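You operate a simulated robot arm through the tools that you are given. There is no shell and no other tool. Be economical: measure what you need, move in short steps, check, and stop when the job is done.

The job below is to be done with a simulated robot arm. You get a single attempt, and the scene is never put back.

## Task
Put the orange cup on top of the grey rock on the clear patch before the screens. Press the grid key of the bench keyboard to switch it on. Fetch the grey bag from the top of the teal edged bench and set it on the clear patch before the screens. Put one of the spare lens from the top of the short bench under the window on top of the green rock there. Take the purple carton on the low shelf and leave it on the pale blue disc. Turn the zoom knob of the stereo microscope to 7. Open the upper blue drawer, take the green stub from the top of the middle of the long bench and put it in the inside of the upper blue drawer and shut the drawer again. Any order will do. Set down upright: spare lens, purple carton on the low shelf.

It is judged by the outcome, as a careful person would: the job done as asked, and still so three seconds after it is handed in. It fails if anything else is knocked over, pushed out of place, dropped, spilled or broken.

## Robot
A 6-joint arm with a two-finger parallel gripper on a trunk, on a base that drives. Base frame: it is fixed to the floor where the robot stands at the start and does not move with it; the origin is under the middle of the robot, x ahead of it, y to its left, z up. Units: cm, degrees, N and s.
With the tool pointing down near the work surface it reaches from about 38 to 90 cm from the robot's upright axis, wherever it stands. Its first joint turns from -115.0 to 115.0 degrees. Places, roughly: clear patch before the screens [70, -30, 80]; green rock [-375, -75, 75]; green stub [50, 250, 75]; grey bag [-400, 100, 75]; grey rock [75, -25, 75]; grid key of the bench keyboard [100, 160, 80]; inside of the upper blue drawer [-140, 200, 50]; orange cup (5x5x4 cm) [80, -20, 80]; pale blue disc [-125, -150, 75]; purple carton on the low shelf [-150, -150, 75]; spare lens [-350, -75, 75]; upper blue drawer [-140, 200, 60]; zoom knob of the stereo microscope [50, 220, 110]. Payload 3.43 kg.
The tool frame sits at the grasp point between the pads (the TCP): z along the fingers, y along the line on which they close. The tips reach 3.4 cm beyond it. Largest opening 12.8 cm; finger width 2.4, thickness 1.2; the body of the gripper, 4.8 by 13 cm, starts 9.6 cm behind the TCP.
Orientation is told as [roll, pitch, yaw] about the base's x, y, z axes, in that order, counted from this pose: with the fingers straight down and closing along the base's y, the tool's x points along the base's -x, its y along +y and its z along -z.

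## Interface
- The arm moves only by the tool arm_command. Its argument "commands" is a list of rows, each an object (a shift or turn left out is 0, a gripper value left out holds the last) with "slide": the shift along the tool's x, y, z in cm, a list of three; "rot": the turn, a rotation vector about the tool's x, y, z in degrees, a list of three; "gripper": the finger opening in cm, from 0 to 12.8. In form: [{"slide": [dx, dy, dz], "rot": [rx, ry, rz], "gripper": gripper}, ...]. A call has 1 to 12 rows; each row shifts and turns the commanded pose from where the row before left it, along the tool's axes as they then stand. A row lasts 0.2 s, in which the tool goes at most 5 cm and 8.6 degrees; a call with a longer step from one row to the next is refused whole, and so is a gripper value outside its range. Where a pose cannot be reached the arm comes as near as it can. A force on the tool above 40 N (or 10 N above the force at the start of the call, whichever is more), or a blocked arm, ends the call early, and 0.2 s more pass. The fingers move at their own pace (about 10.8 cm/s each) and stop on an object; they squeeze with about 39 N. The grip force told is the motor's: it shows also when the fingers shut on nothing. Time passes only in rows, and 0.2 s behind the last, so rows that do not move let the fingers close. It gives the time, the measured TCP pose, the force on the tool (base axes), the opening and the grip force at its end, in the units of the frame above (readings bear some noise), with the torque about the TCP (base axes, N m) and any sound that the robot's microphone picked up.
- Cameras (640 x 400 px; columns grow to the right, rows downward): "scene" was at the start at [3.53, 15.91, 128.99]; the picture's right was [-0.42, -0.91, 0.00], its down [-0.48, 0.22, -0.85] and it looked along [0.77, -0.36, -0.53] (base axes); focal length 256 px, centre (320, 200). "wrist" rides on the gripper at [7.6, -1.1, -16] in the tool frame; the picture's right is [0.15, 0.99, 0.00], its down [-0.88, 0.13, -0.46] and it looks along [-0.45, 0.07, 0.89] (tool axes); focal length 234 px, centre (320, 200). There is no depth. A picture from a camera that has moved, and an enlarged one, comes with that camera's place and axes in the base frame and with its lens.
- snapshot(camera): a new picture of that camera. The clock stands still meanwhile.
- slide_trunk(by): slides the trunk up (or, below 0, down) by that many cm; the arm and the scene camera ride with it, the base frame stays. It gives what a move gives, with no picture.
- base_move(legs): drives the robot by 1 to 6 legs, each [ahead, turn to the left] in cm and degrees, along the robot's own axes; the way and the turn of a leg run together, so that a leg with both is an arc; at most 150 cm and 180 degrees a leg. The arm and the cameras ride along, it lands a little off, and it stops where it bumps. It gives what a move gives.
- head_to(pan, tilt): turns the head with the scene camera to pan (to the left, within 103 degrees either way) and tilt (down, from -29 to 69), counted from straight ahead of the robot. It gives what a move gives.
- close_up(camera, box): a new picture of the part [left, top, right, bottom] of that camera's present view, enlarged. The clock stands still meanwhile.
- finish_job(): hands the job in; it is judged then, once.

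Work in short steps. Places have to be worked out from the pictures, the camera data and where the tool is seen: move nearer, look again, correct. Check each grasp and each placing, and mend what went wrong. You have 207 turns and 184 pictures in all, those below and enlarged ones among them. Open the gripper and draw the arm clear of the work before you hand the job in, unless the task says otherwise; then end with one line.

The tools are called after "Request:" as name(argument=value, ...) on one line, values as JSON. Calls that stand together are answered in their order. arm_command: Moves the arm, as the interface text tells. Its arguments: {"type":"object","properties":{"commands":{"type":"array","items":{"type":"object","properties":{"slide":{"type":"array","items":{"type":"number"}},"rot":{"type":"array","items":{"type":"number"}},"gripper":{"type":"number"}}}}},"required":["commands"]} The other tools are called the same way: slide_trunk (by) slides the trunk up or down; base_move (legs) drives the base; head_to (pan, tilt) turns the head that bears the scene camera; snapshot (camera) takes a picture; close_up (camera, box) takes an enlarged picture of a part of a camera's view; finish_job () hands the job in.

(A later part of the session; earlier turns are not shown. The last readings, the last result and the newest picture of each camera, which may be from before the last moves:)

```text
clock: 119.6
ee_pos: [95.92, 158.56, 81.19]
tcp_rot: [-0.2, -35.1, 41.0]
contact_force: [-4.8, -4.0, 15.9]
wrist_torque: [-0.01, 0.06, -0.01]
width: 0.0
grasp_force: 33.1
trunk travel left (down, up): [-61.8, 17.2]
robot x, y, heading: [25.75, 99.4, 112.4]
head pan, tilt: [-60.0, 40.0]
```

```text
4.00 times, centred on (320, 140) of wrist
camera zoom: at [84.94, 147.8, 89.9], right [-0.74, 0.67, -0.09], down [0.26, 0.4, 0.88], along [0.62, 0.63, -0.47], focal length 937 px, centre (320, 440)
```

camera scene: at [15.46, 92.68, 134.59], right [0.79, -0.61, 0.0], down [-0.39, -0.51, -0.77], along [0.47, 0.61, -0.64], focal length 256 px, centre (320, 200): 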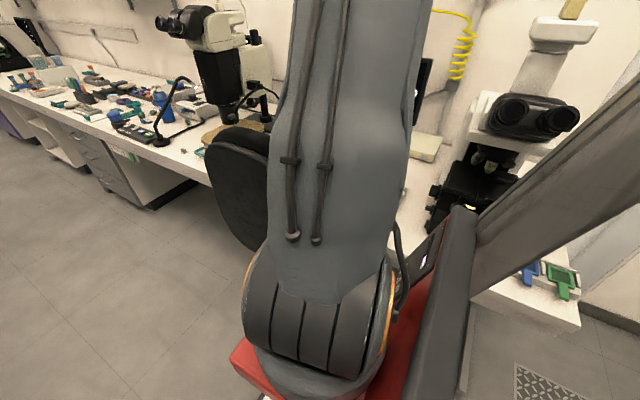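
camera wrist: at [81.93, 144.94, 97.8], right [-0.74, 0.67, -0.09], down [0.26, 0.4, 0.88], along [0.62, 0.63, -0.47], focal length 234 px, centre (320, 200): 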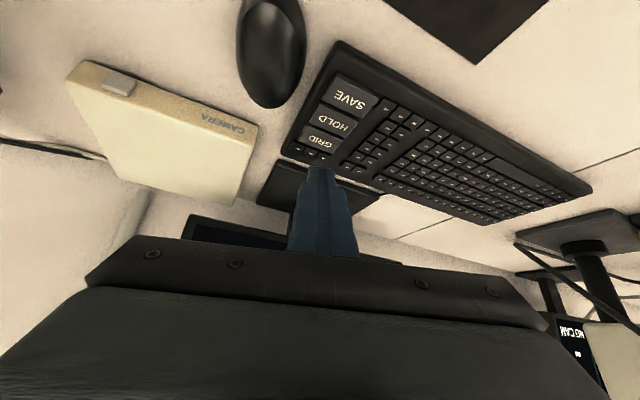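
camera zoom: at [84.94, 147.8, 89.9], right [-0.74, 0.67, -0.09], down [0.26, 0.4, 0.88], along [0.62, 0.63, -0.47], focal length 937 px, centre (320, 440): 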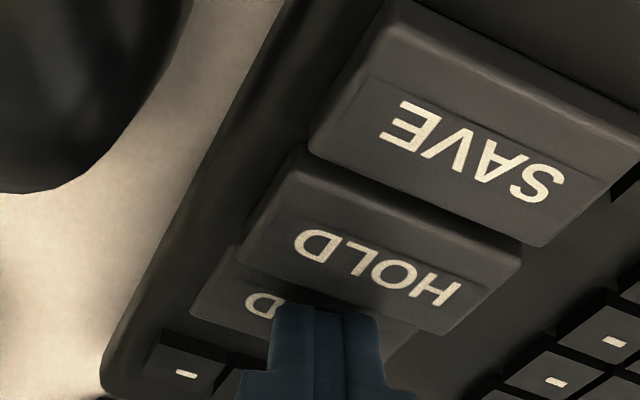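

A click, with GRID depressed. I rise and check the screen and the keys.

Request:
arm_command(commands=[{"slide": [-0.57, 0, -0.82]}, {"slide": [-1.15, 0, -1.64]}, {"slide": [-1.7, 0, -2.46]}, {"slide": [-1.7, 0, -2.46]}])

Request:
snapshot(camera="wrist")

```text
clock: 120.6
ee_pos: [96.03, 158.67, 90.0]
tcp_rot: [-0.3, -35.0, 40.9]
contact_force: [0.9, 0.1, -0.3]
wrist_torque: [-0.01, 0.03, 0.03]
width: 0.01
grasp_force: 32.9
trunk travel left (down, up): [-61.8, 17.2]
robot x, y, heading: [25.67, 99.34, 112.7]
head pan, tilt: [-60.0, 40.0]
```

```text
114 pictures are left
camera wrist: at [84.93, 147.9, 98.67], right [-0.74, 0.67, -0.09], down [0.26, 0.4, 0.88], along [0.62, 0.63, -0.47], focal length 234 px, centre (320, 200)
```

wrist: 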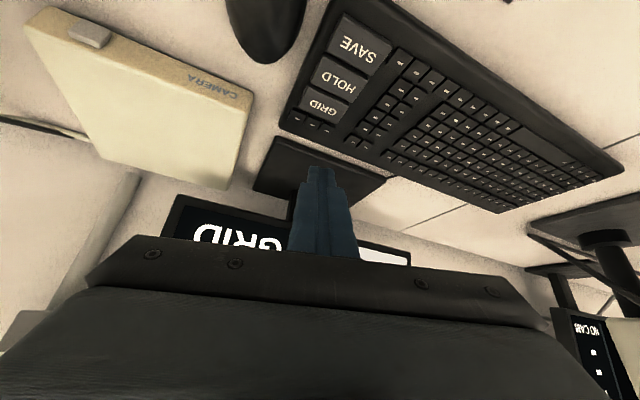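

The screen now shows GRID. I retract along the same line, then set the tool upright.

Request:
arm_command(commands=[{"slide": [2.47, 0, -3.44]}, {"slide": [2.47, 0, -3.44]}, {"slide": [2.47, 0, -3.44]}, {"slide": [2.47, 0, -3.44]}, {"slide": [2.47, 0, -3.44]}, {"slide": [2.47, 0, -3.44]}, {"slide": [2.47, 0, -3.44]}, {"slide": [2.47, 0, -3.44]}, {"slide": [2.47, 0, -3.44]}])

Request:
arm_command(commands=[{"rot": [0, 7, 0]}, {"rot": [0, 7, 0]}, {"rot": [0, 7, 0]}, {"rot": [0, 7, 0]}, {"rot": [0, 7, 0]}])

Request:
slide_trunk(by=16)

Request:
snapshot(camera="wrist")

```text
clock: 122.6
ee_pos: [68.7, 134.84, 102.56]
tcp_rot: [-0.1, -34.8, 40.9]
contact_force: [0.7, 0.6, -0.1]
wrist_torque: [0.0, 0.04, 0.0]
width: 0.0
grasp_force: 33.4
trunk travel left (down, up): [-61.8, 17.2]
robot x, y, heading: [25.53, 99.35, 112.4]
head pan, tilt: [-60.0, 40.0]
```

```text
clock: 123.8
ee_pos: [68.74, 134.97, 102.77]
tcp_rot: [-0.1, 0.1, 40.9]
contact_force: [-0.3, -0.1, 0.4]
wrist_torque: [0.01, 0.01, -0.02]
width: 0.0
grasp_force: 33.3
trunk travel left (down, up): [-61.8, 17.2]
robot x, y, heading: [25.89, 99.46, 112.8]
head pan, tilt: [-60.0, 40.0]
```

```text
clock: 125.7
ee_pos: [68.71, 135.12, 118.59]
tcp_rot: [-0.1, 0.1, 40.9]
contact_force: [0.2, 0.7, -0.8]
wrist_torque: [0.0, 0.0, -0.01]
width: 0.0
grasp_force: 33.2
trunk travel left (down, up): [-77.8, 1.2]
robot x, y, heading: [25.83, 99.36, 112.7]
head pan, tilt: [-60.0, 40.0]
```

```text
113 pictures are left
camera wrist: at [63.59, 129.39, 134.56], right [-0.76, 0.65, 0.0], down [0.58, 0.68, 0.45], along [0.3, 0.34, -0.89], focal length 234 px, centre (320, 200)
```

wrist: 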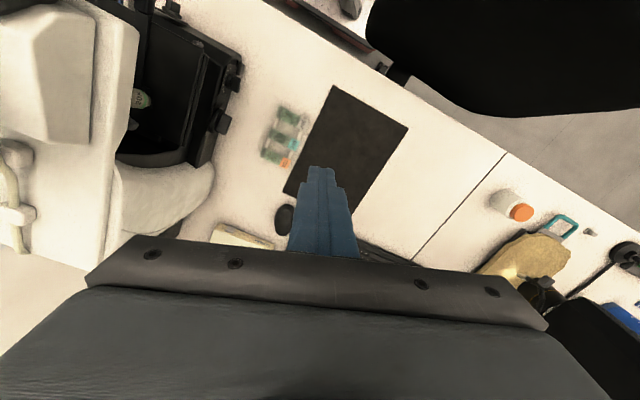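

I pull in and swing back over the chair to the front.

Request:
arm_command(commands=[{"slide": [3.7, 0, -2]}, {"slide": [3.7, 0, -2]}, {"slide": [0.2, 4.8, 0], "rot": [0, 0, -5.7]}, {"slide": [0.2, 4.8, 0], "rot": [0, 0, -5.7]}, {"slide": [0.2, 4.8, 0], "rot": [0, 0, -5.7]}, {"slide": [0.2, 4.8, 0], "rot": [0, 0, -5.7]}, {"slide": [0.2, 4.8, 0], "rot": [0, 0, -5.7]}, {"slide": [0.2, 4.8, 0], "rot": [0, 0, -5.7]}, {"slide": [0.2, 4.8, 0], "rot": [0, 0, -5.7]}, {"slide": [0.2, 4.8, 0], "rot": [0, 0, -5.7]}, {"slide": [0.2, 4.8, 0], "rot": [0, 0, -5.7]}, {"slide": [0.2, 4.8, 0], "rot": [0, 0, -5.7]}])

Request:
head_to(pan=-20, tilt=30)

Request:
snapshot(camera="scene")

```text
clock: 128.2
ee_pos: [20.01, 146.84, 122.5]
tcp_rot: [0.1, 0.2, 98.0]
contact_force: [0.0, 1.0, -0.8]
wrist_torque: [0.0, 0.04, 0.01]
width: 0.01
grasp_force: 33.0
trunk travel left (down, up): [-77.8, 1.2]
robot x, y, heading: [25.67, 99.18, 112.3]
head pan, tilt: [-60.0, 40.0]
```

```text
clock: 129.3
ee_pos: [20.06, 146.84, 122.46]
tcp_rot: [0.0, 0.1, 97.9]
contact_force: [-0.1, 0.2, 0.2]
wrist_torque: [-0.04, -0.01, -0.01]
width: 0.0
grasp_force: 33.0
trunk travel left (down, up): [-77.8, 1.2]
robot x, y, heading: [25.39, 99.41, 112.6]
head pan, tilt: [-20.0, 30.0]
```

```text
112 pictures are left
camera scene: at [11.66, 90.9, 152.13], right [1.0, 0.04, 0.0], down [0.02, -0.5, -0.87], along [-0.04, 0.87, -0.5], focal length 256 px, centre (320, 200)
```

scene: 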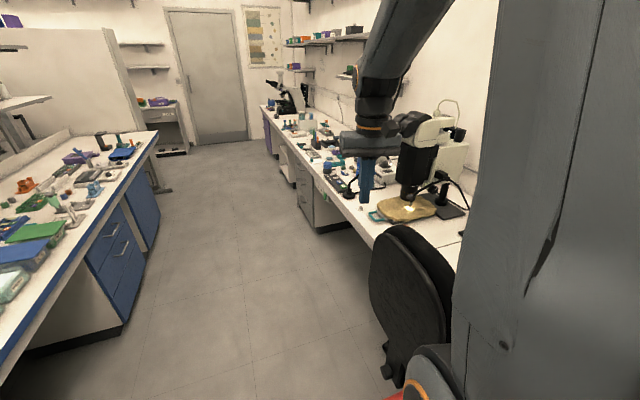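

Next the stereo microscope. I steer slightly away from the chair and drive along the aisle to a ≈ 170.

Request:
base_move(legs=[[0, 10], [60, 0], [0, -10], [30, 0]])

Request:
head_to(pan=-45, tilt=30)

Request:
snapshot(camera="scene")

Request:
snapshot(camera="wrist")

```text
clock: 135.8
ee_pos: [-23.1, 225.21, 122.41]
tcp_rot: [-0.1, 0.0, 97.5]
contact_force: [-0.2, -0.5, -0.4]
wrist_torque: [0.01, 0.0, 0.01]
width: 0.01
grasp_force: 32.9
trunk travel left (down, up): [-77.8, 1.2]
robot x, y, heading: [-17.69, 177.62, 112.2]
head pan, tilt: [-20.0, 30.0]
```

```text
clock: 136.6
ee_pos: [-23.24, 225.23, 122.42]
tcp_rot: [0.0, 0.2, 97.5]
contact_force: [0.0, 1.3, 0.7]
wrist_torque: [-0.01, -0.01, 0.02]
width: 0.0
grasp_force: 32.9
trunk travel left (down, up): [-77.8, 1.2]
robot x, y, heading: [-17.7, 177.8, 112.3]
head pan, tilt: [-45.0, 30.0]
```

```text
111 pictures are left
camera scene: at [-28.12, 168.61, 152.13], right [0.92, -0.39, 0.0], down [-0.19, -0.46, -0.87], along [0.34, 0.8, -0.5], focal length 256 px, centre (320, 200)
```

scene: 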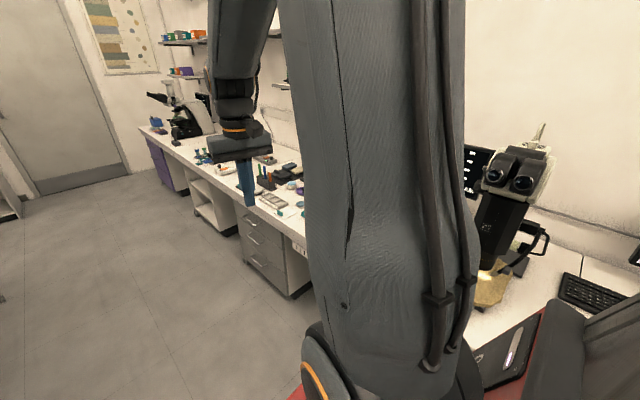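

```text
110 pictures are left
camera wrist: at [-21.2, 217.93, 138.37], right [-0.96, -0.27, 0.0], down [-0.24, 0.86, 0.45], along [-0.12, 0.44, -0.89], focal length 234 px, centre (320, 200)
```

wrist: 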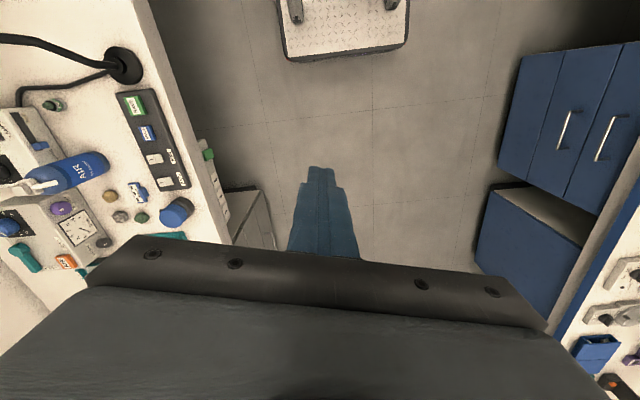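

I enlarge the microscope and the bench items.

Request:
close_up(camera="scene", box=[450, 120, 570, 310])

Request:
close_up(camera="wrist", box=[0, 60, 220, 270])

```text
2.11 times, centred on (510, 215) of scene
camera zoom: at [-28.12, 168.61, 152.13], right [0.92, -0.39, 0.0], down [-0.19, -0.46, -0.87], along [0.34, 0.8, -0.5], focal length 538 px, centre (-80, 168)
```

zoom: 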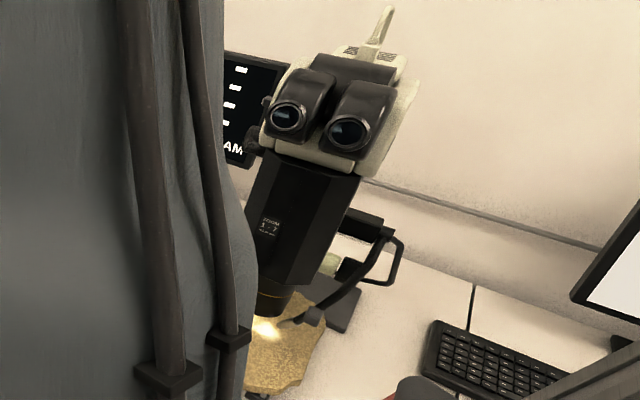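

```text
1.90 times, centred on (110, 165) of wrist
camera zoom: at [-21.2, 217.93, 138.37], right [-0.96, -0.27, 0.0], down [-0.24, 0.86, 0.45], along [-0.12, 0.44, -0.89], focal length 446 px, centre (720, 267)
```

zoom: 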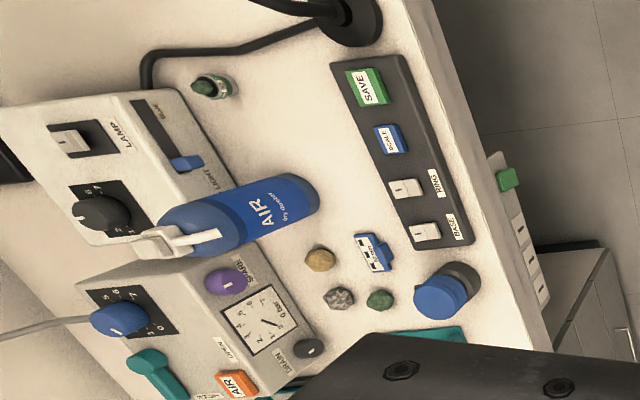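

The zoom knob seems to be on the scope's far (+a) side. I drive on to a ≈ 215 and turn to face the bench.

Request:
base_move(legs=[[46, 0], [0, -90]])

Request:
head_to(pan=-15, tilt=30)

Request:
snapshot(camera="scene")

```text
clock: 143.2
ee_pos: [12.67, 225.03, 122.41]
tcp_rot: [0.1, 0.1, 7.6]
contact_force: [-0.4, -1.2, -0.8]
wrist_torque: [0.03, 0.02, 0.01]
width: 0.0
grasp_force: 32.8
trunk travel left (down, up): [-77.8, 1.2]
robot x, y, heading: [-34.9, 219.24, 22.5]
head pan, tilt: [-45.0, 30.0]
```

```text
clock: 144.1
ee_pos: [12.7, 225.08, 122.39]
tcp_rot: [-0.1, 0.1, 7.5]
contact_force: [-0.1, 0.5, -0.8]
wrist_torque: [0.01, 0.02, 0.03]
width: 0.02
grasp_force: 32.9
trunk travel left (down, up): [-77.8, 1.2]
robot x, y, heading: [-35.19, 219.35, 22.4]
head pan, tilt: [-15.0, 30.0]
```

```text
107 pictures are left
camera scene: at [-43.36, 234.75, 152.13], right [0.13, -0.99, 0.0], down [-0.5, -0.06, -0.87], along [0.86, 0.11, -0.5], focal length 256 px, centre (320, 200)
```

scene: 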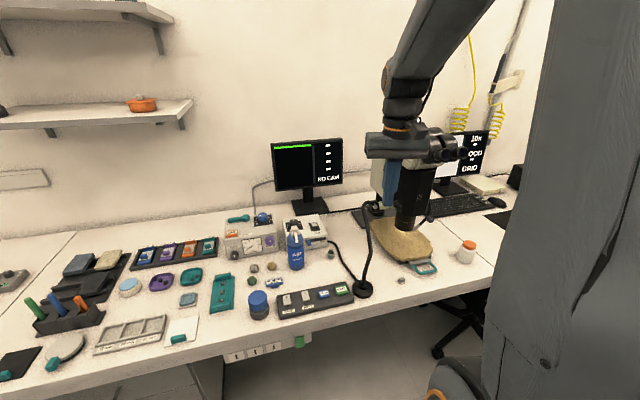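

I swing the arm left to unblock the view of the scope.

Request:
arm_command(commands=[{"slide": [0.2, 4.8, 0], "rot": [0, 0, -5.7]}, {"slide": [0.2, 4.8, 0], "rot": [0, 0, -5.7]}, {"slide": [0.2, 4.8, 0], "rot": [0, 0, -5.7]}, {"slide": [0.2, 4.8, 0], "rot": [0, 0, -5.7]}, {"slide": [0.2, 4.8, 0], "rot": [0, 0, -5.7]}, {"slide": [0.2, 4.8, 0], "rot": [0, 0, -5.7]}])

Request:
head_to(pan=-28, tilt=25)

Request:
snapshot(camera="scene")

Request:
close_up(camera="scene", box=[240, 80, 400, 240])

```text
clock: 145.5
ee_pos: [1.01, 250.91, 122.65]
tcp_rot: [0.0, 0.1, 41.9]
contact_force: [-0.5, -0.9, 0.0]
wrist_torque: [0.02, 0.02, 0.01]
width: 0.0
grasp_force: 33.2
trunk travel left (down, up): [-77.8, 1.2]
robot x, y, heading: [-34.72, 219.89, 22.5]
head pan, tilt: [-15.0, 30.0]
```

```text
clock: 146.3
ee_pos: [0.82, 250.98, 122.62]
tcp_rot: [0.0, 0.1, 41.8]
contact_force: [0.1, 0.3, 0.3]
wrist_torque: [0.02, -0.03, -0.01]
width: 0.02
grasp_force: 33.3
trunk travel left (down, up): [-77.8, 1.2]
robot x, y, heading: [-34.59, 219.45, 22.2]
head pan, tilt: [-28.0, 25.0]
```

```text
106 pictures are left
camera scene: at [-43.16, 232.7, 152.93], right [-0.1, -1.0, 0.0], down [-0.42, 0.04, -0.91], along [0.9, -0.09, -0.42], focal length 256 px, centre (320, 200)
```

scene: 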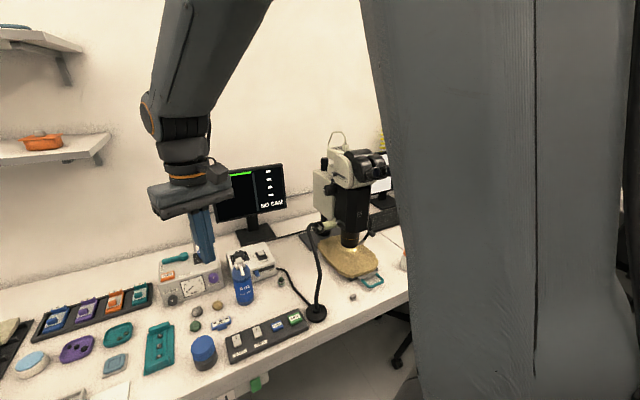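

```text
2.50 times, centred on (320, 160) of scene
camera zoom: at [-43.16, 232.7, 152.93], right [-0.1, -1.0, 0.0], down [-0.42, 0.04, -0.91], along [0.9, -0.09, -0.42], focal length 639 px, centre (320, 300)
```

zoom: 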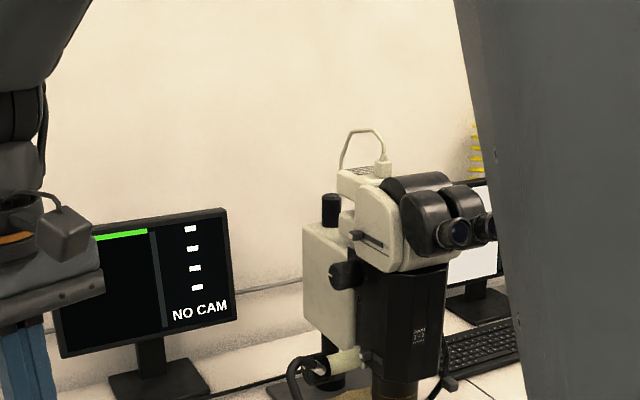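

Request:
close_up(camera="scene", box=[305, 120, 395, 270])

Request:
close_up(camera="scene", box=[150, 260, 390, 390])

```text
2.67 times, centred on (350, 195) of scene
camera zoom: at [-43.16, 232.7, 152.93], right [-0.1, -1.0, 0.0], down [-0.42, 0.04, -0.91], along [0.9, -0.09, -0.42], focal length 682 px, centre (240, 213)
```

zoom: 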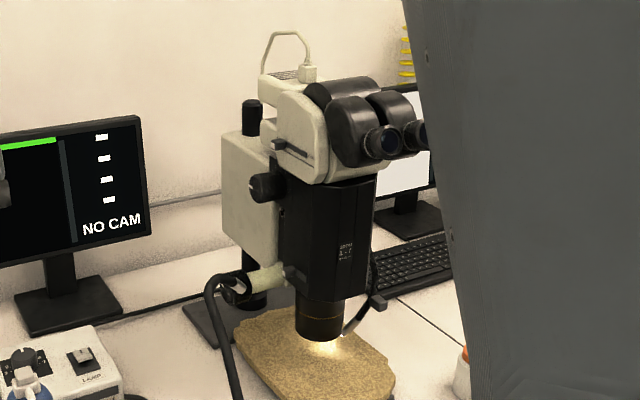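

```text
2.67 times, centred on (270, 325) of scene
camera zoom: at [-43.16, 232.7, 152.93], right [-0.1, -1.0, 0.0], down [-0.42, 0.04, -0.91], along [0.9, -0.09, -0.42], focal length 682 px, centre (453, -133)
```

zoom: 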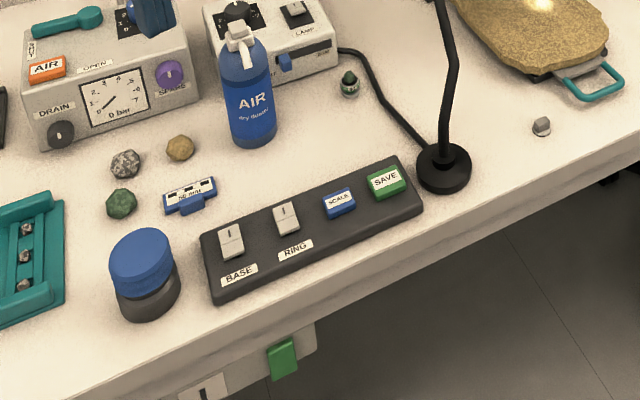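

Request:
close_up(camera="scene", box=[320, 170, 370, 215])

Request:
close_up(camera="scene", box=[180, 265, 300, 345])

```text
8.89 times, centred on (345, 192) of scene
camera zoom: at [-43.16, 232.7, 152.93], right [-0.1, -1.0, 0.0], down [-0.42, 0.04, -0.91], along [0.9, -0.09, -0.42], focal length 2273 px, centre (98, 267)
```

zoom: 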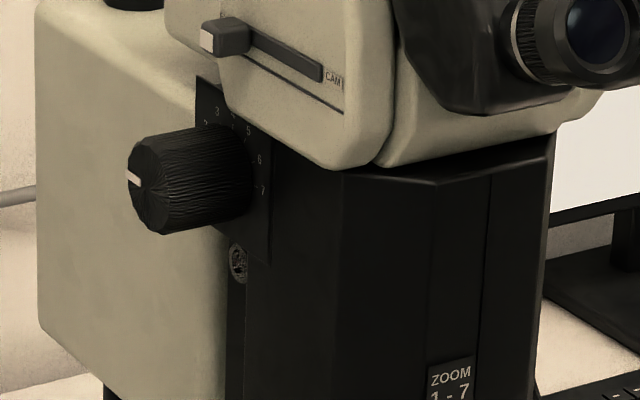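

```text
5.00 times, centred on (240, 305) of scene
camera zoom: at [-43.16, 232.7, 152.93], right [-0.1, -1.0, 0.0], down [-0.42, 0.04, -0.91], along [0.9, -0.09, -0.42], focal length 1279 px, centre (720, -325)
```

zoom: 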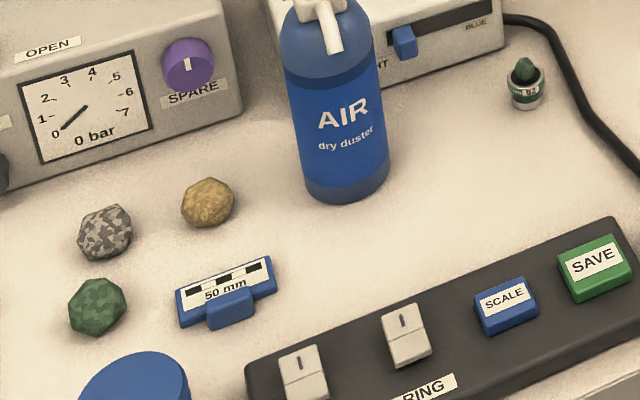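

The zoom knob (dial 1–7, pointer now at 1) sits on the scope's +a side at about (56,218,111), axis along the aisle; the green stub is the small stub with label at (38,240). I move the base 6 cm nearer, then orient the tool horizontally pointing toward −a with the camera above.

Request:
base_move(legs=[[6, 0]])

Request:
arm_command(commands=[{"rot": [0, 0, -8.5], "gripper": 8}, {"rot": [0, 0, -8.5]}, {"rot": [0, 0, -8.5]}, {"rot": [0, 0, -8.5]}, {"rot": [0, 0, -8.5]}, {"rot": [0, 0, -8.5]}, {"rot": [0, 0, -8.5]}, {"rot": [0, 0, -8.5]}, {"rot": [0, 0, -2.9]}])

Request:
arm_command(commands=[{"rot": [0, 8.5, 0]}, {"rot": [0, 8.5, 0]}, {"rot": [0, 8.5, 0]}, {"rot": [0, 8.5, 0]}, {"rot": [0, 8.5, 0]}])

Request:
snapshot(camera="scene")

```text
clock: 147.2
ee_pos: [6.55, 253.3, 122.6]
tcp_rot: [0.1, 0.1, 41.8]
contact_force: [-1.1, -0.9, -0.8]
wrist_torque: [0.02, -0.01, -0.02]
width: 0.0
grasp_force: 32.7
trunk travel left (down, up): [-77.8, 1.2]
robot x, y, heading: [-28.97, 221.88, 22.0]
head pan, tilt: [-28.0, 25.0]
```

```text
clock: 149.2
ee_pos: [6.63, 253.31, 122.56]
tcp_rot: [0.1, 0.0, 112.8]
contact_force: [0.6, -0.2, 0.3]
wrist_torque: [0.02, -0.01, 0.01]
width: 8.01
grasp_force: 0.1
trunk travel left (down, up): [-77.8, 1.2]
robot x, y, heading: [-29.22, 222.09, 22.2]
head pan, tilt: [-28.0, 25.0]
```

```text
clock: 150.4
ee_pos: [6.63, 253.27, 122.63]
tcp_rot: [0.2, 42.6, 112.7]
contact_force: [0.2, -0.4, 0.2]
wrist_torque: [0.02, 0.01, 0.02]
width: 8.02
grasp_force: 0.0
trunk travel left (down, up): [-77.8, 1.2]
robot x, y, heading: [-28.94, 222.02, 22.4]
head pan, tilt: [-28.0, 25.0]
```

```text
100 pictures are left
camera scene: at [-37.54, 234.98, 152.93], right [-0.1, -0.99, 0.0], down [-0.42, 0.04, -0.91], along [0.9, -0.09, -0.42], focal length 256 px, centre (320, 200)
```

scene: 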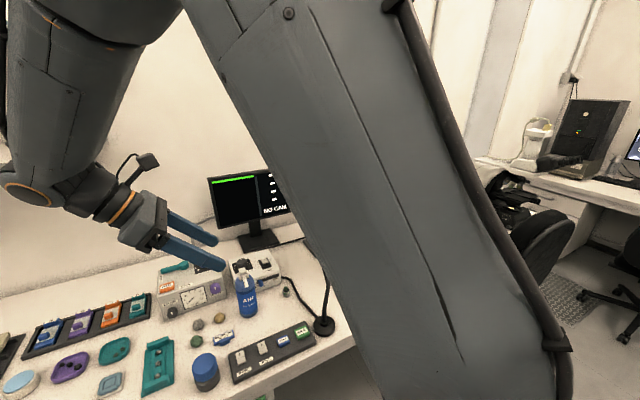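

The orientation works. I finish pitching to horizontal and translate toward a spot beside the knob.

Request:
arm_command(commands=[{"rot": [0, 8.5, 0]}, {"rot": [0, 8.5, 0]}, {"rot": [0, 8.5, 0]}, {"rot": [0, 8.5, 0]}, {"rot": [0, 8.5, 0]}, {"rot": [0, 4.9, 0]}])

Request:
arm_command(commands=[{"slide": [-0.9, -4.3, 0]}, {"slide": [-0.9, -4.3, 0]}, {"slide": [-0.9, -4.3, 0]}, {"slide": [-0.9, -4.3, 0]}, {"slide": [-0.9, -4.3, 0]}, {"slide": [-0.9, -4.3, 0]}, {"slide": [-0.9, -4.3, 0]}])

Request:
snapshot(camera="wrist")

```text
clock: 151.8
ee_pos: [6.59, 253.33, 122.53]
tcp_rot: [92.9, 89.9, -154.4]
contact_force: [-0.2, 0.1, 0.7]
wrist_torque: [-0.02, 0.02, 0.03]
width: 8.01
grasp_force: 0.0
trunk travel left (down, up): [-77.8, 1.2]
robot x, y, heading: [-28.94, 221.59, 22.4]
head pan, tilt: [-28.0, 25.0]
```

```text
clock: 153.4
ee_pos: [34.05, 262.71, 116.36]
tcp_rot: [29.9, 89.7, 143.1]
contact_force: [0.1, 0.5, 0.3]
wrist_torque: [0.05, 0.04, 0.03]
width: 7.98
grasp_force: 0.1
out of reach, approached as far as the arm can: row 6, 7
trunk travel left (down, up): [-77.8, 1.2]
robot x, y, heading: [-29.22, 221.62, 22.2]
head pan, tilt: [-28.0, 25.0]
```

```text
99 pictures are left
camera wrist: at [28.75, 277.81, 123.98], right [-0.91, -0.39, 0.15], down [-0.3, 0.37, -0.88], along [0.29, -0.84, -0.45], focal length 234 px, centre (320, 200)
```

wrist: 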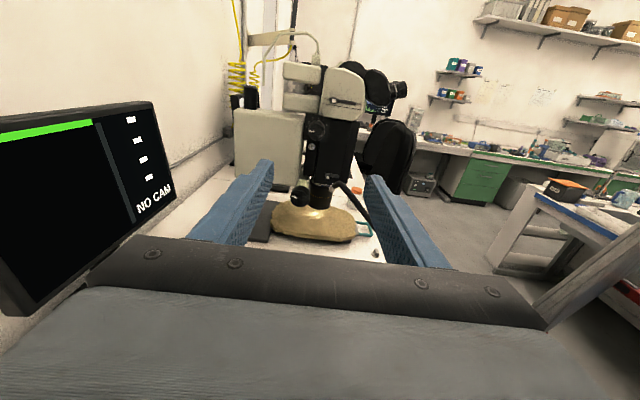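

Superb view: the knob triangulates to (53.2,218.7,112.2). I advance along the aisle direction toward it, staying 18 cm off.

Request:
arm_command(commands=[{"slide": [-0.57, 0, 4.3]}, {"slide": [-0.57, 0, 4.3]}, {"slide": [-0.57, 0, 4.3]}, {"slide": [-0.57, 0, 4.3]}, {"slide": [-0.57, 0, 4.3]}, {"slide": [-0.57, 0, 4.3]}, {"slide": [-0.57, 0, 4.3]}])

Request:
snapshot(camera="wrist")

```text
clock: 155.0
ee_pos: [45.76, 234.74, 112.28]
tcp_rot: [64.4, 89.8, 177.1]
contact_force: [0.2, -0.1, -0.4]
wrist_torque: [0.01, -0.03, 0.02]
width: 8.02
grasp_force: 0.1
trunk travel left (down, up): [-77.8, 1.2]
robot x, y, heading: [-29.02, 221.74, 22.6]
head pan, tilt: [-28.0, 25.0]
```

```text
98 pictures are left
camera wrist: at [40.36, 249.96, 119.88], right [-0.91, -0.38, 0.15], down [-0.3, 0.37, -0.88], along [0.28, -0.85, -0.45], focal length 234 px, centre (320, 200)
```

wrist: 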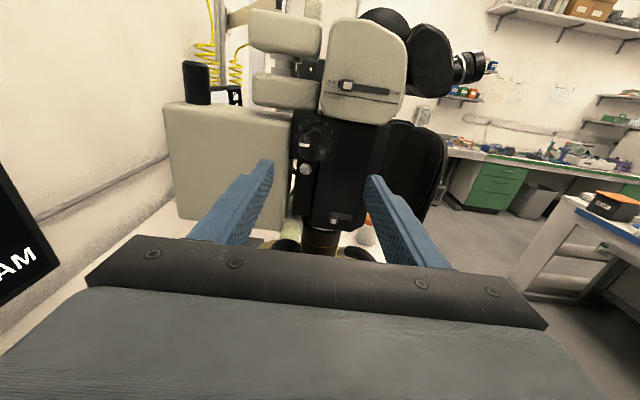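

Request:
close_up(camera="wrist", box=[280, 100, 360, 190])

```text
4.44 times, centred on (320, 145) of wrist
camera zoom: at [40.36, 249.96, 119.88], right [-0.91, -0.38, 0.15], down [-0.3, 0.37, -0.88], along [0.28, -0.85, -0.45], focal length 1041 px, centre (320, 444)
```

zoom: 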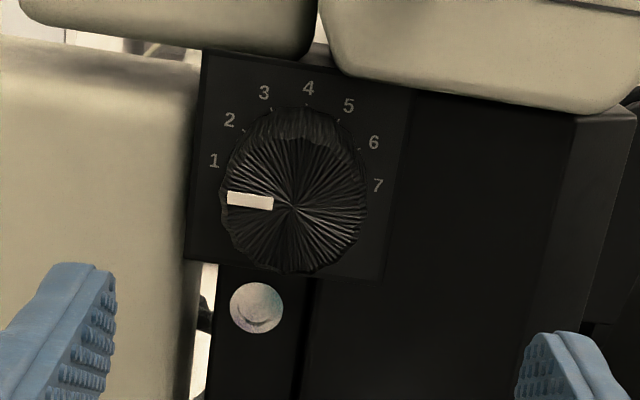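

The pointer is exactly on 1 (9 o'clock) and 7 is at 3 o'clock: a clockwise half turn. I align on the axis and move in partway.

Request:
arm_command(commands=[{"slide": [-0.6, -0.6, 2], "gripper": 7}, {"slide": [0, 0, 4]}, {"slide": [0, 0, 3]}])

Request:
close_up(camera="wrist", box=[220, 90, 420, 220])

```text
clock: 155.8
ee_pos: [49.52, 226.69, 111.6]
tcp_rot: [53.4, 90.0, 166.0]
contact_force: [0.9, 0.4, 0.7]
wrist_torque: [-0.01, 0.0, -0.01]
width: 7.02
grasp_force: 0.1
trunk travel left (down, up): [-77.8, 1.2]
robot x, y, heading: [-29.4, 221.97, 22.2]
head pan, tilt: [-28.0, 25.0]
```

```text
3.08 times, centred on (320, 155) of wrist
camera zoom: at [44.35, 241.85, 119.21], right [-0.91, -0.38, 0.15], down [-0.3, 0.37, -0.88], along [0.28, -0.85, -0.45], focal length 720 px, centre (320, 338)
```

zoom: 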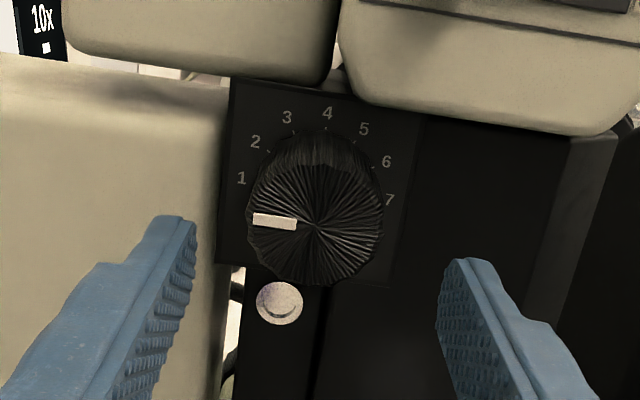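

Aligned within millimetres. I advance so the pads overlap the knob, then close gently.

Request:
arm_command(commands=[{"slide": [0, 0, 2]}, {"slide": [0, 0, 2]}, {"slide": [0, 0, 1.6]}])

Request:
close_up(camera="wrist", box=[220, 90, 420, 220])

```text
clock: 156.6
ee_pos: [51.78, 221.61, 111.69]
tcp_rot: [58.1, 89.8, 170.9]
contact_force: [-0.6, 0.2, -0.2]
wrist_torque: [0.01, 0.0, 0.04]
width: 7.0
grasp_force: 0.0
trunk travel left (down, up): [-77.8, 1.2]
robot x, y, heading: [-28.75, 221.65, 22.4]
head pan, tilt: [-28.0, 25.0]
```

```text
3.08 times, centred on (320, 155) of wrist
camera zoom: at [46.54, 236.84, 119.16], right [-0.91, -0.38, 0.15], down [-0.3, 0.37, -0.88], along [0.28, -0.85, -0.45], focal length 720 px, centre (320, 338)
```

zoom: 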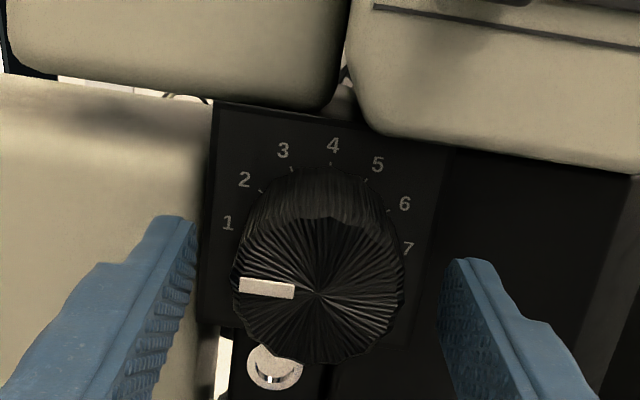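

The tips are level with the knob's face. I advance 2 cm and close.

Request:
arm_command(commands=[{"slide": [0, 0, 1]}, {"slide": [0, 0, 1]}, {"gripper": 6}, {"gripper": 5}, {"gripper": 4.5}, {"gripper": 4}, {"gripper": 4}])

Request:
close_up(camera="wrist", box=[220, 90, 420, 220])

```text
clock: 158.2
ee_pos: [52.64, 219.75, 111.56]
tcp_rot: [51.4, 89.8, 164.0]
contact_force: [8.7, 2.2, 0.6]
wrist_torque: [0.16, 0.11, -1.43]
width: 4.48
grasp_force: 45.0
trunk travel left (down, up): [-77.8, 1.2]
robot x, y, heading: [-29.4, 221.9, 22.5]
head pan, tilt: [-28.0, 25.0]
```

```text
3.08 times, centred on (320, 155) of wrist
camera zoom: at [47.39, 235.07, 119.18], right [-0.91, -0.38, 0.15], down [-0.3, 0.37, -0.88], along [0.28, -0.85, -0.45], focal length 720 px, centre (320, 338)
```

zoom: 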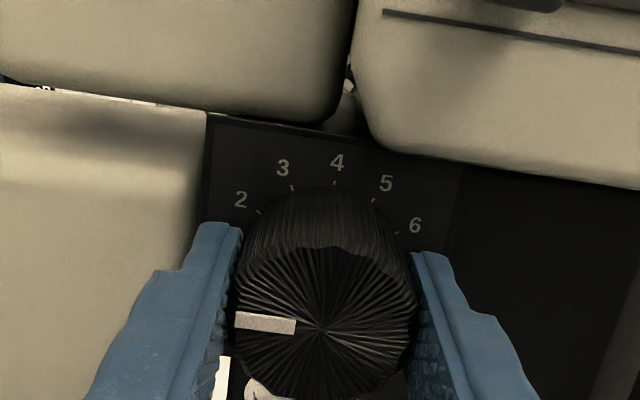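

Gripped. I ease the side force and turn clockwise 40° as a first step.

Request:
arm_command(commands=[{"slide": [0, -0.12, 0]}, {"rot": [0, 0, 8]}, {"rot": [0, 0, 8]}, {"rot": [0, 0, 8]}, {"rot": [0, 0, 8]}, {"rot": [0, 0, 8]}])

Request:
close_up(camera="wrist", box=[220, 90, 420, 220])

```text
clock: 159.6
ee_pos: [52.82, 219.92, 111.66]
tcp_rot: [-89.9, 50.0, 22.8]
contact_force: [11.3, 3.7, 2.6]
wrist_torque: [-0.24, -0.06, -1.5]
width: 4.5
grasp_force: 44.5
trunk travel left (down, up): [-77.8, 1.2]
robot x, y, heading: [-29.38, 222.09, 22.2]
head pan, tilt: [-28.0, 25.0]
```

```text
3.08 times, centred on (320, 155) of wrist
camera zoom: at [42.77, 233.14, 118.13], right [-0.79, -0.33, -0.52], down [0.25, 0.6, -0.76], along [0.56, -0.73, -0.39], focal length 720 px, centre (320, 338)
```

zoom: 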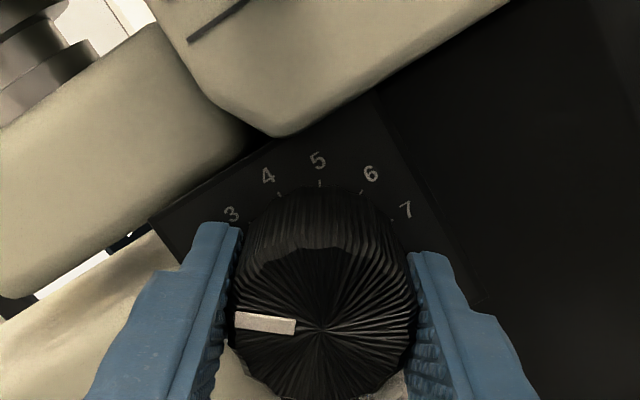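

The knob follows. I keep turning 48° more.

Request:
arm_command(commands=[{"rot": [0, 0, 8]}, {"rot": [0, 0, 8]}, {"rot": [0, 0, 8]}, {"rot": [0, 0, 8]}, {"rot": [0, 0, 8]}, {"rot": [0, 0, 8]}])

```text
clock: 161.0
ee_pos: [52.76, 219.97, 111.54]
tcp_rot: [-89.8, 2.0, 22.9]
contact_force: [32.1, 3.4, 2.8]
wrist_torque: [-0.6, -0.24, 0.44]
width: 4.46
grasp_force: 45.1
trunk travel left (down, up): [-77.8, 1.2]
robot x, y, heading: [-29.11, 222.21, 22.3]
head pan, tilt: [-28.0, 25.0]
```

Side force has risen to 32 N, so I shift 0.3 cm toward the axis and check.

Request:
arm_command(commands=[{"slide": [-0.3, 0, 0]}, {"slide": [-0.1, 0, 0]}])

```text
clock: 161.6
ee_pos: [52.77, 219.87, 111.61]
tcp_rot: [-89.8, 2.2, 22.5]
contact_force: [-8.7, 4.1, -0.4]
wrist_torque: [-0.88, -0.35, 0.49]
width: 4.51
grasp_force: 45.3
trunk travel left (down, up): [-77.8, 1.2]
robot x, y, heading: [-29.28, 221.9, 22.4]
head pan, tilt: [-28.0, 25.0]
```

The force is small again. I continue turning in two steps.

Request:
arm_command(commands=[{"rot": [0, 0, 8]}, {"rot": [0, 0, 8]}, {"rot": [0, 0, 8]}, {"rot": [0, 0, 8]}, {"rot": [0, 0, 8]}])

Request:
close_up(camera="wrist", box=[220, 90, 420, 220])

```text
clock: 162.8
ee_pos: [52.76, 219.83, 111.71]
tcp_rot: [-89.9, -38.0, 22.4]
contact_force: [-37.1, 0.5, 0.3]
wrist_torque: [-0.88, -0.23, -0.71]
width: 4.48
grasp_force: 44.7
trunk travel left (down, up): [-77.8, 1.2]
robot x, y, heading: [-29.04, 222.39, 22.4]
head pan, tilt: [-28.0, 25.0]
```

```text
3.08 times, centred on (320, 155) of wrist
camera zoom: at [40.38, 232.2, 107.88], right [0.46, 0.19, -0.87], down [0.54, 0.72, 0.44], along [0.71, -0.67, 0.22], focal length 720 px, centre (320, 338)
```

zoom: 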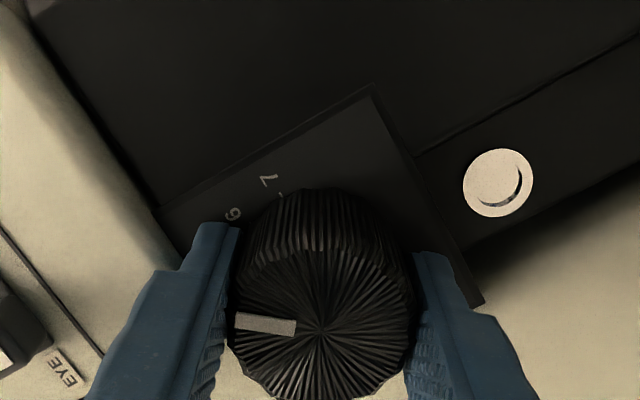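

At 128° of turn. To keep the camera from dipping near the lamp's gooseneck I release, back off, rotate back 88° and regrip.

Request:
arm_command(commands=[{"slide": [0.2, -0.16, 0]}, {"gripper": 5}, {"gripper": 5.8}, {"slide": [0, 0, -2]}, {"slide": [0, 0, -2.5]}])

Request:
arm_command(commands=[{"rot": [0, 0, -8]}, {"rot": [0, 0, -8]}, {"rot": [0, 0, -8]}, {"rot": [0, 0, -8]}, {"rot": [0, 0, -8]}, {"rot": [0, 0, -8]}, {"rot": [0, 0, -8]}, {"rot": [0, 0, -8]}, {"rot": [0, 0, -8]}, {"rot": [0, 0, -8]}, {"rot": [0, 0, -8]}])

Request:
close_up(camera="wrist", box=[220, 90, 420, 220])

```text
clock: 164.0
ee_pos: [51.02, 224.14, 111.53]
tcp_rot: [-90.0, -38.0, 22.7]
contact_force: [0.5, 0.7, 0.2]
wrist_torque: [0.01, 0.0, 0.0]
width: 5.8
grasp_force: 0.0
trunk travel left (down, up): [-77.8, 1.2]
robot x, y, heading: [-28.93, 221.79, 22.5]
head pan, tilt: [-28.0, 25.0]
```

```text
clock: 166.4
ee_pos: [51.1, 224.15, 111.78]
tcp_rot: [-89.9, 50.2, 22.8]
contact_force: [-1.0, 0.5, -0.3]
wrist_torque: [0.0, 0.01, -0.06]
width: 5.79
grasp_force: 0.0
trunk travel left (down, up): [-77.8, 1.2]
robot x, y, heading: [-29.28, 221.98, 22.1]
head pan, tilt: [-28.0, 25.0]
```

```text
3.08 times, centred on (320, 155) of wrist
camera zoom: at [41.14, 237.35, 118.14], right [-0.79, -0.33, -0.52], down [0.25, 0.6, -0.76], along [0.56, -0.73, -0.39], focal length 720 px, centre (320, 338)
```

zoom: 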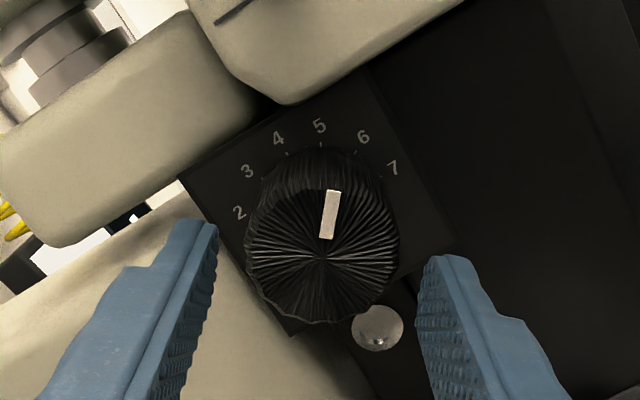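

Pointer at about 5.3, as expected. I regrip and turn 52° more.

Request:
arm_command(commands=[{"slide": [0, 0, 2.3]}, {"slide": [0, 0, 2.2]}, {"gripper": 5}, {"gripper": 4.5}, {"gripper": 4}, {"gripper": 4}, {"rot": [0, 0, 8]}, {"rot": [0, 0, 8]}, {"rot": [0, 0, 8]}])

```text
clock: 168.4
ee_pos: [52.9, 220.0, 111.75]
tcp_rot: [-89.8, 25.9, 22.7]
contact_force: [-2.3, 1.3, 2.2]
wrist_torque: [-0.09, -0.06, -0.66]
width: 4.49
grasp_force: 45.1
trunk travel left (down, up): [-77.8, 1.2]
robot x, y, heading: [-28.88, 221.71, 22.1]
head pan, tilt: [-28.0, 25.0]
```

Request:
arm_command(commands=[{"rot": [0, 0, 8]}, {"rot": [0, 0, 8]}, {"rot": [0, 0, 8]}, {"rot": [0, 0, 4]}])

Request:
close_up(camera="wrist", box=[220, 90, 420, 220])

```text
clock: 169.4
ee_pos: [52.77, 219.97, 111.56]
tcp_rot: [-89.9, -1.9, 22.6]
contact_force: [1.1, -1.7, 1.0]
wrist_torque: [-1.14, 0.31, 0.28]
width: 4.48
grasp_force: 45.0
trunk travel left (down, up): [-77.8, 1.2]
robot x, y, heading: [-29.5, 221.65, 22.5]
head pan, tilt: [-28.0, 25.0]
```

```text
3.08 times, centred on (320, 155) of wrist
camera zoom: at [39.53, 231.83, 112.43], right [-0.11, -0.04, -0.99], down [0.64, 0.76, -0.1], along [0.76, -0.65, -0.05], focal length 720 px, centre (320, 338)
```

zoom: 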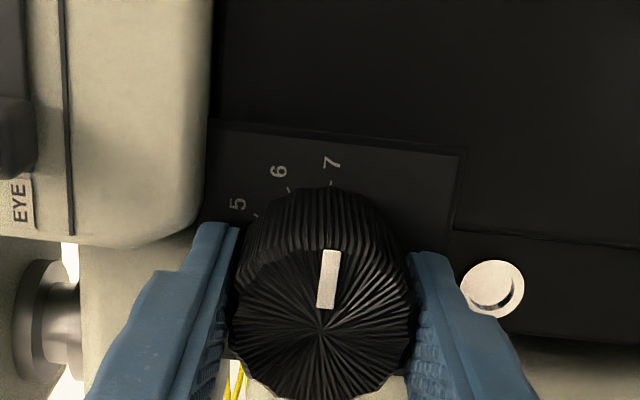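

The pointer now points straight at 7. I release and back away along the axis.

Request:
arm_command(commands=[{"gripper": 4.8}, {"gripper": 5.8}, {"gripper": 6.4}, {"slide": [0, 0, -2]}, {"slide": [0, 0, -3]}, {"slide": [0, 0, -4]}, {"slide": [0, 0, -4.5]}, {"slide": [0, 0, -4.5]}])

Request:
close_up(camera="wrist", box=[240, 60, 400, 180])

```text
clock: 171.2
ee_pos: [45.91, 236.6, 111.67]
tcp_rot: [-89.9, -1.9, 22.6]
contact_force: [-0.1, -1.1, -0.6]
wrist_torque: [-0.06, 0.02, -0.03]
width: 6.4
grasp_force: 0.1
trunk travel left (down, up): [-77.8, 1.2]
robot x, y, heading: [-29.31, 221.96, 22.4]
head pan, tilt: [-28.0, 25.0]
```

```text
3.33 times, centred on (320, 120) of wrist
camera zoom: at [32.61, 248.54, 112.47], right [-0.11, -0.04, -0.99], down [0.64, 0.76, -0.1], along [0.76, -0.65, -0.05], focal length 781 px, centre (320, 467)
```

zoom: 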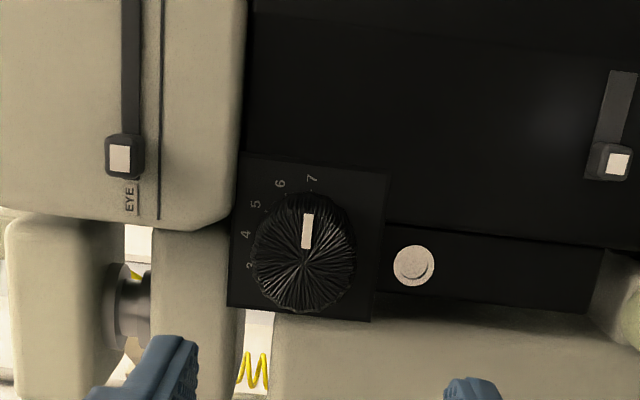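

The knob shows 7. I roll the camera back up, move clear, and turn the tool down again.

Request:
arm_command(commands=[{"rot": [0, 0, -8.4]}, {"rot": [0, 0, -8.4]}, {"rot": [0, 0, -8.4]}, {"rot": [0, 0, -8.4]}, {"rot": [0, 0, -8.4]}, {"rot": [0, 0, -8.4]}, {"rot": [0, 0, -8.4]}, {"rot": [0, 0, -8.4]}, {"rot": [0, 0, -8.4]}, {"rot": [0, 0, -8.4]}, {"rot": [0, 0, -8]}])

Request:
arm_command(commands=[{"slide": [2, 3, -3]}, {"slide": [2, 3, -3]}, {"slide": [2, 3, -3]}, {"slide": [1, 3, -3]}, {"slide": [0, 3, -3]}, {"rot": [0, -8.5, 0]}, {"rot": [0, -8.5, 0]}, {"rot": [0, -8.5, 0]}, {"rot": [0, -8.5, 0]}, {"rot": [0, -8.5, 0]}, {"rot": [0, -8.5, 0]}])

Request:
arm_command(commands=[{"rot": [0, -8.5, 0]}, {"rot": [0, -8.5, 0]}, {"rot": [0, -8.5, 0]}, {"rot": [0, -8.5, 0]}, {"rot": [0, -4.9, 0]}])

Request:
snapshot(camera="wrist")

```text
clock: 173.6
ee_pos: [45.82, 236.65, 111.74]
tcp_rot: [72.0, 89.7, -175.3]
contact_force: [0.2, 0.6, 0.5]
wrist_torque: [0.0, 0.0, -0.02]
width: 6.41
grasp_force: 0.0
trunk travel left (down, up): [-77.8, 1.2]
robot x, y, heading: [-29.45, 221.89, 22.5]
head pan, tilt: [-28.0, 25.0]
```

```text
clock: 176.0
ee_pos: [26.29, 244.57, 118.62]
tcp_rot: [0.1, 38.8, 112.9]
contact_force: [0.4, 0.4, 0.5]
wrist_torque: [-0.02, 0.03, -0.02]
width: 6.37
grasp_force: 0.1
trunk travel left (down, up): [-77.8, 1.2]
robot x, y, heading: [-29.18, 221.79, 22.2]
head pan, tilt: [-28.0, 25.0]
```

```text
clock: 177.2
ee_pos: [26.12, 244.5, 118.68]
tcp_rot: [0.1, -0.1, 112.7]
contact_force: [-0.4, -0.1, -0.1]
wrist_torque: [-0.02, -0.01, 0.0]
width: 6.39
grasp_force: 0.0
trunk travel left (down, up): [-77.8, 1.2]
robot x, y, heading: [-29.62, 221.78, 22.4]
head pan, tilt: [-28.0, 25.0]
```

```text
88 pictures are left
camera wrist: at [30.07, 238.12, 134.61], right [-0.86, -0.52, 0.0], down [-0.46, 0.76, 0.46], along [-0.24, 0.39, -0.89], focal length 234 px, centre (320, 200)
```

wrist: 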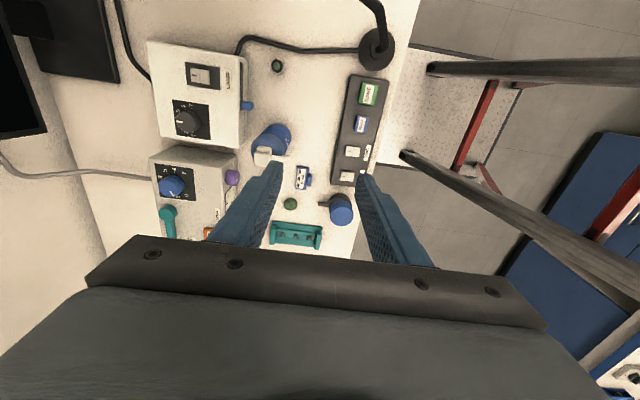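

The stub is at (38.8,240.6), confirmed. I move over it and descend to 95.

Request:
arm_command(commands=[{"slide": [2.83, -3.4, 0], "gripper": 6}, {"slide": [2.83, -3.4, 0]}, {"slide": [2.84, -3.4, 0]}, {"slide": [0, 0, 4.7]}, {"slide": [0, 0, 4.7]}, {"slide": [0, 0, 4.7]}, {"slide": [0, 0, 4.7]}, {"slide": [0, 0, 4.7]}])

Request:
snapshot(camera="wrist")

```text
clock: 179.0
ee_pos: [38.91, 240.8, 94.92]
tcp_rot: [0.0, 0.0, 112.7]
contact_force: [0.1, -0.9, 0.5]
wrist_torque: [0.01, -0.05, 0.01]
width: 6.0
grasp_force: 0.0
trunk travel left (down, up): [-77.8, 1.2]
robot x, y, heading: [-29.24, 221.86, 22.2]
head pan, tilt: [-28.0, 25.0]
```

```text
87 pictures are left
camera wrist: at [42.68, 234.3, 110.94], right [-0.86, -0.52, 0.0], down [-0.46, 0.76, 0.46], along [-0.24, 0.39, -0.89], focal length 234 px, centre (320, 200)
```

wrist: 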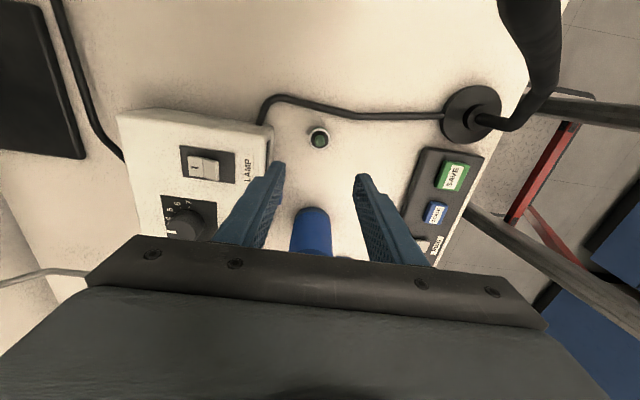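

Stub centre (39.1,240.2); the lamp box top (z≈85) stays clear of the hand. I correct 0.6 cm and descend to 84.

Request:
arm_command(commands=[{"slide": [0.6, 0, 2.5], "gripper": 4.8}, {"slide": [0, 0, 4]}, {"slide": [0, 0, 4]}])

Request:
close_up(camera="wrist", box=[220, 100, 420, 240])

```text
clock: 179.8
ee_pos: [39.22, 240.13, 84.55]
tcp_rot: [0.1, 0.0, 112.7]
contact_force: [-0.3, -1.4, 0.4]
wrist_torque: [0.01, -0.01, 0.0]
width: 4.8
grasp_force: 0.1
trunk travel left (down, up): [-77.8, 1.2]
robot x, y, heading: [-29.35, 221.9, 22.2]
head pan, tilt: [-28.0, 25.0]
```

```text
2.86 times, centred on (320, 170) of wrist
camera zoom: at [43.11, 233.67, 100.52], right [-0.86, -0.52, 0.0], down [-0.46, 0.76, 0.46], along [-0.24, 0.39, -0.89], focal length 669 px, centre (320, 286)
```

zoom: 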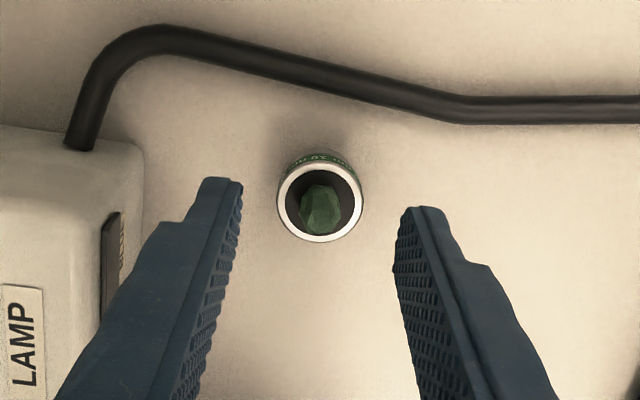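

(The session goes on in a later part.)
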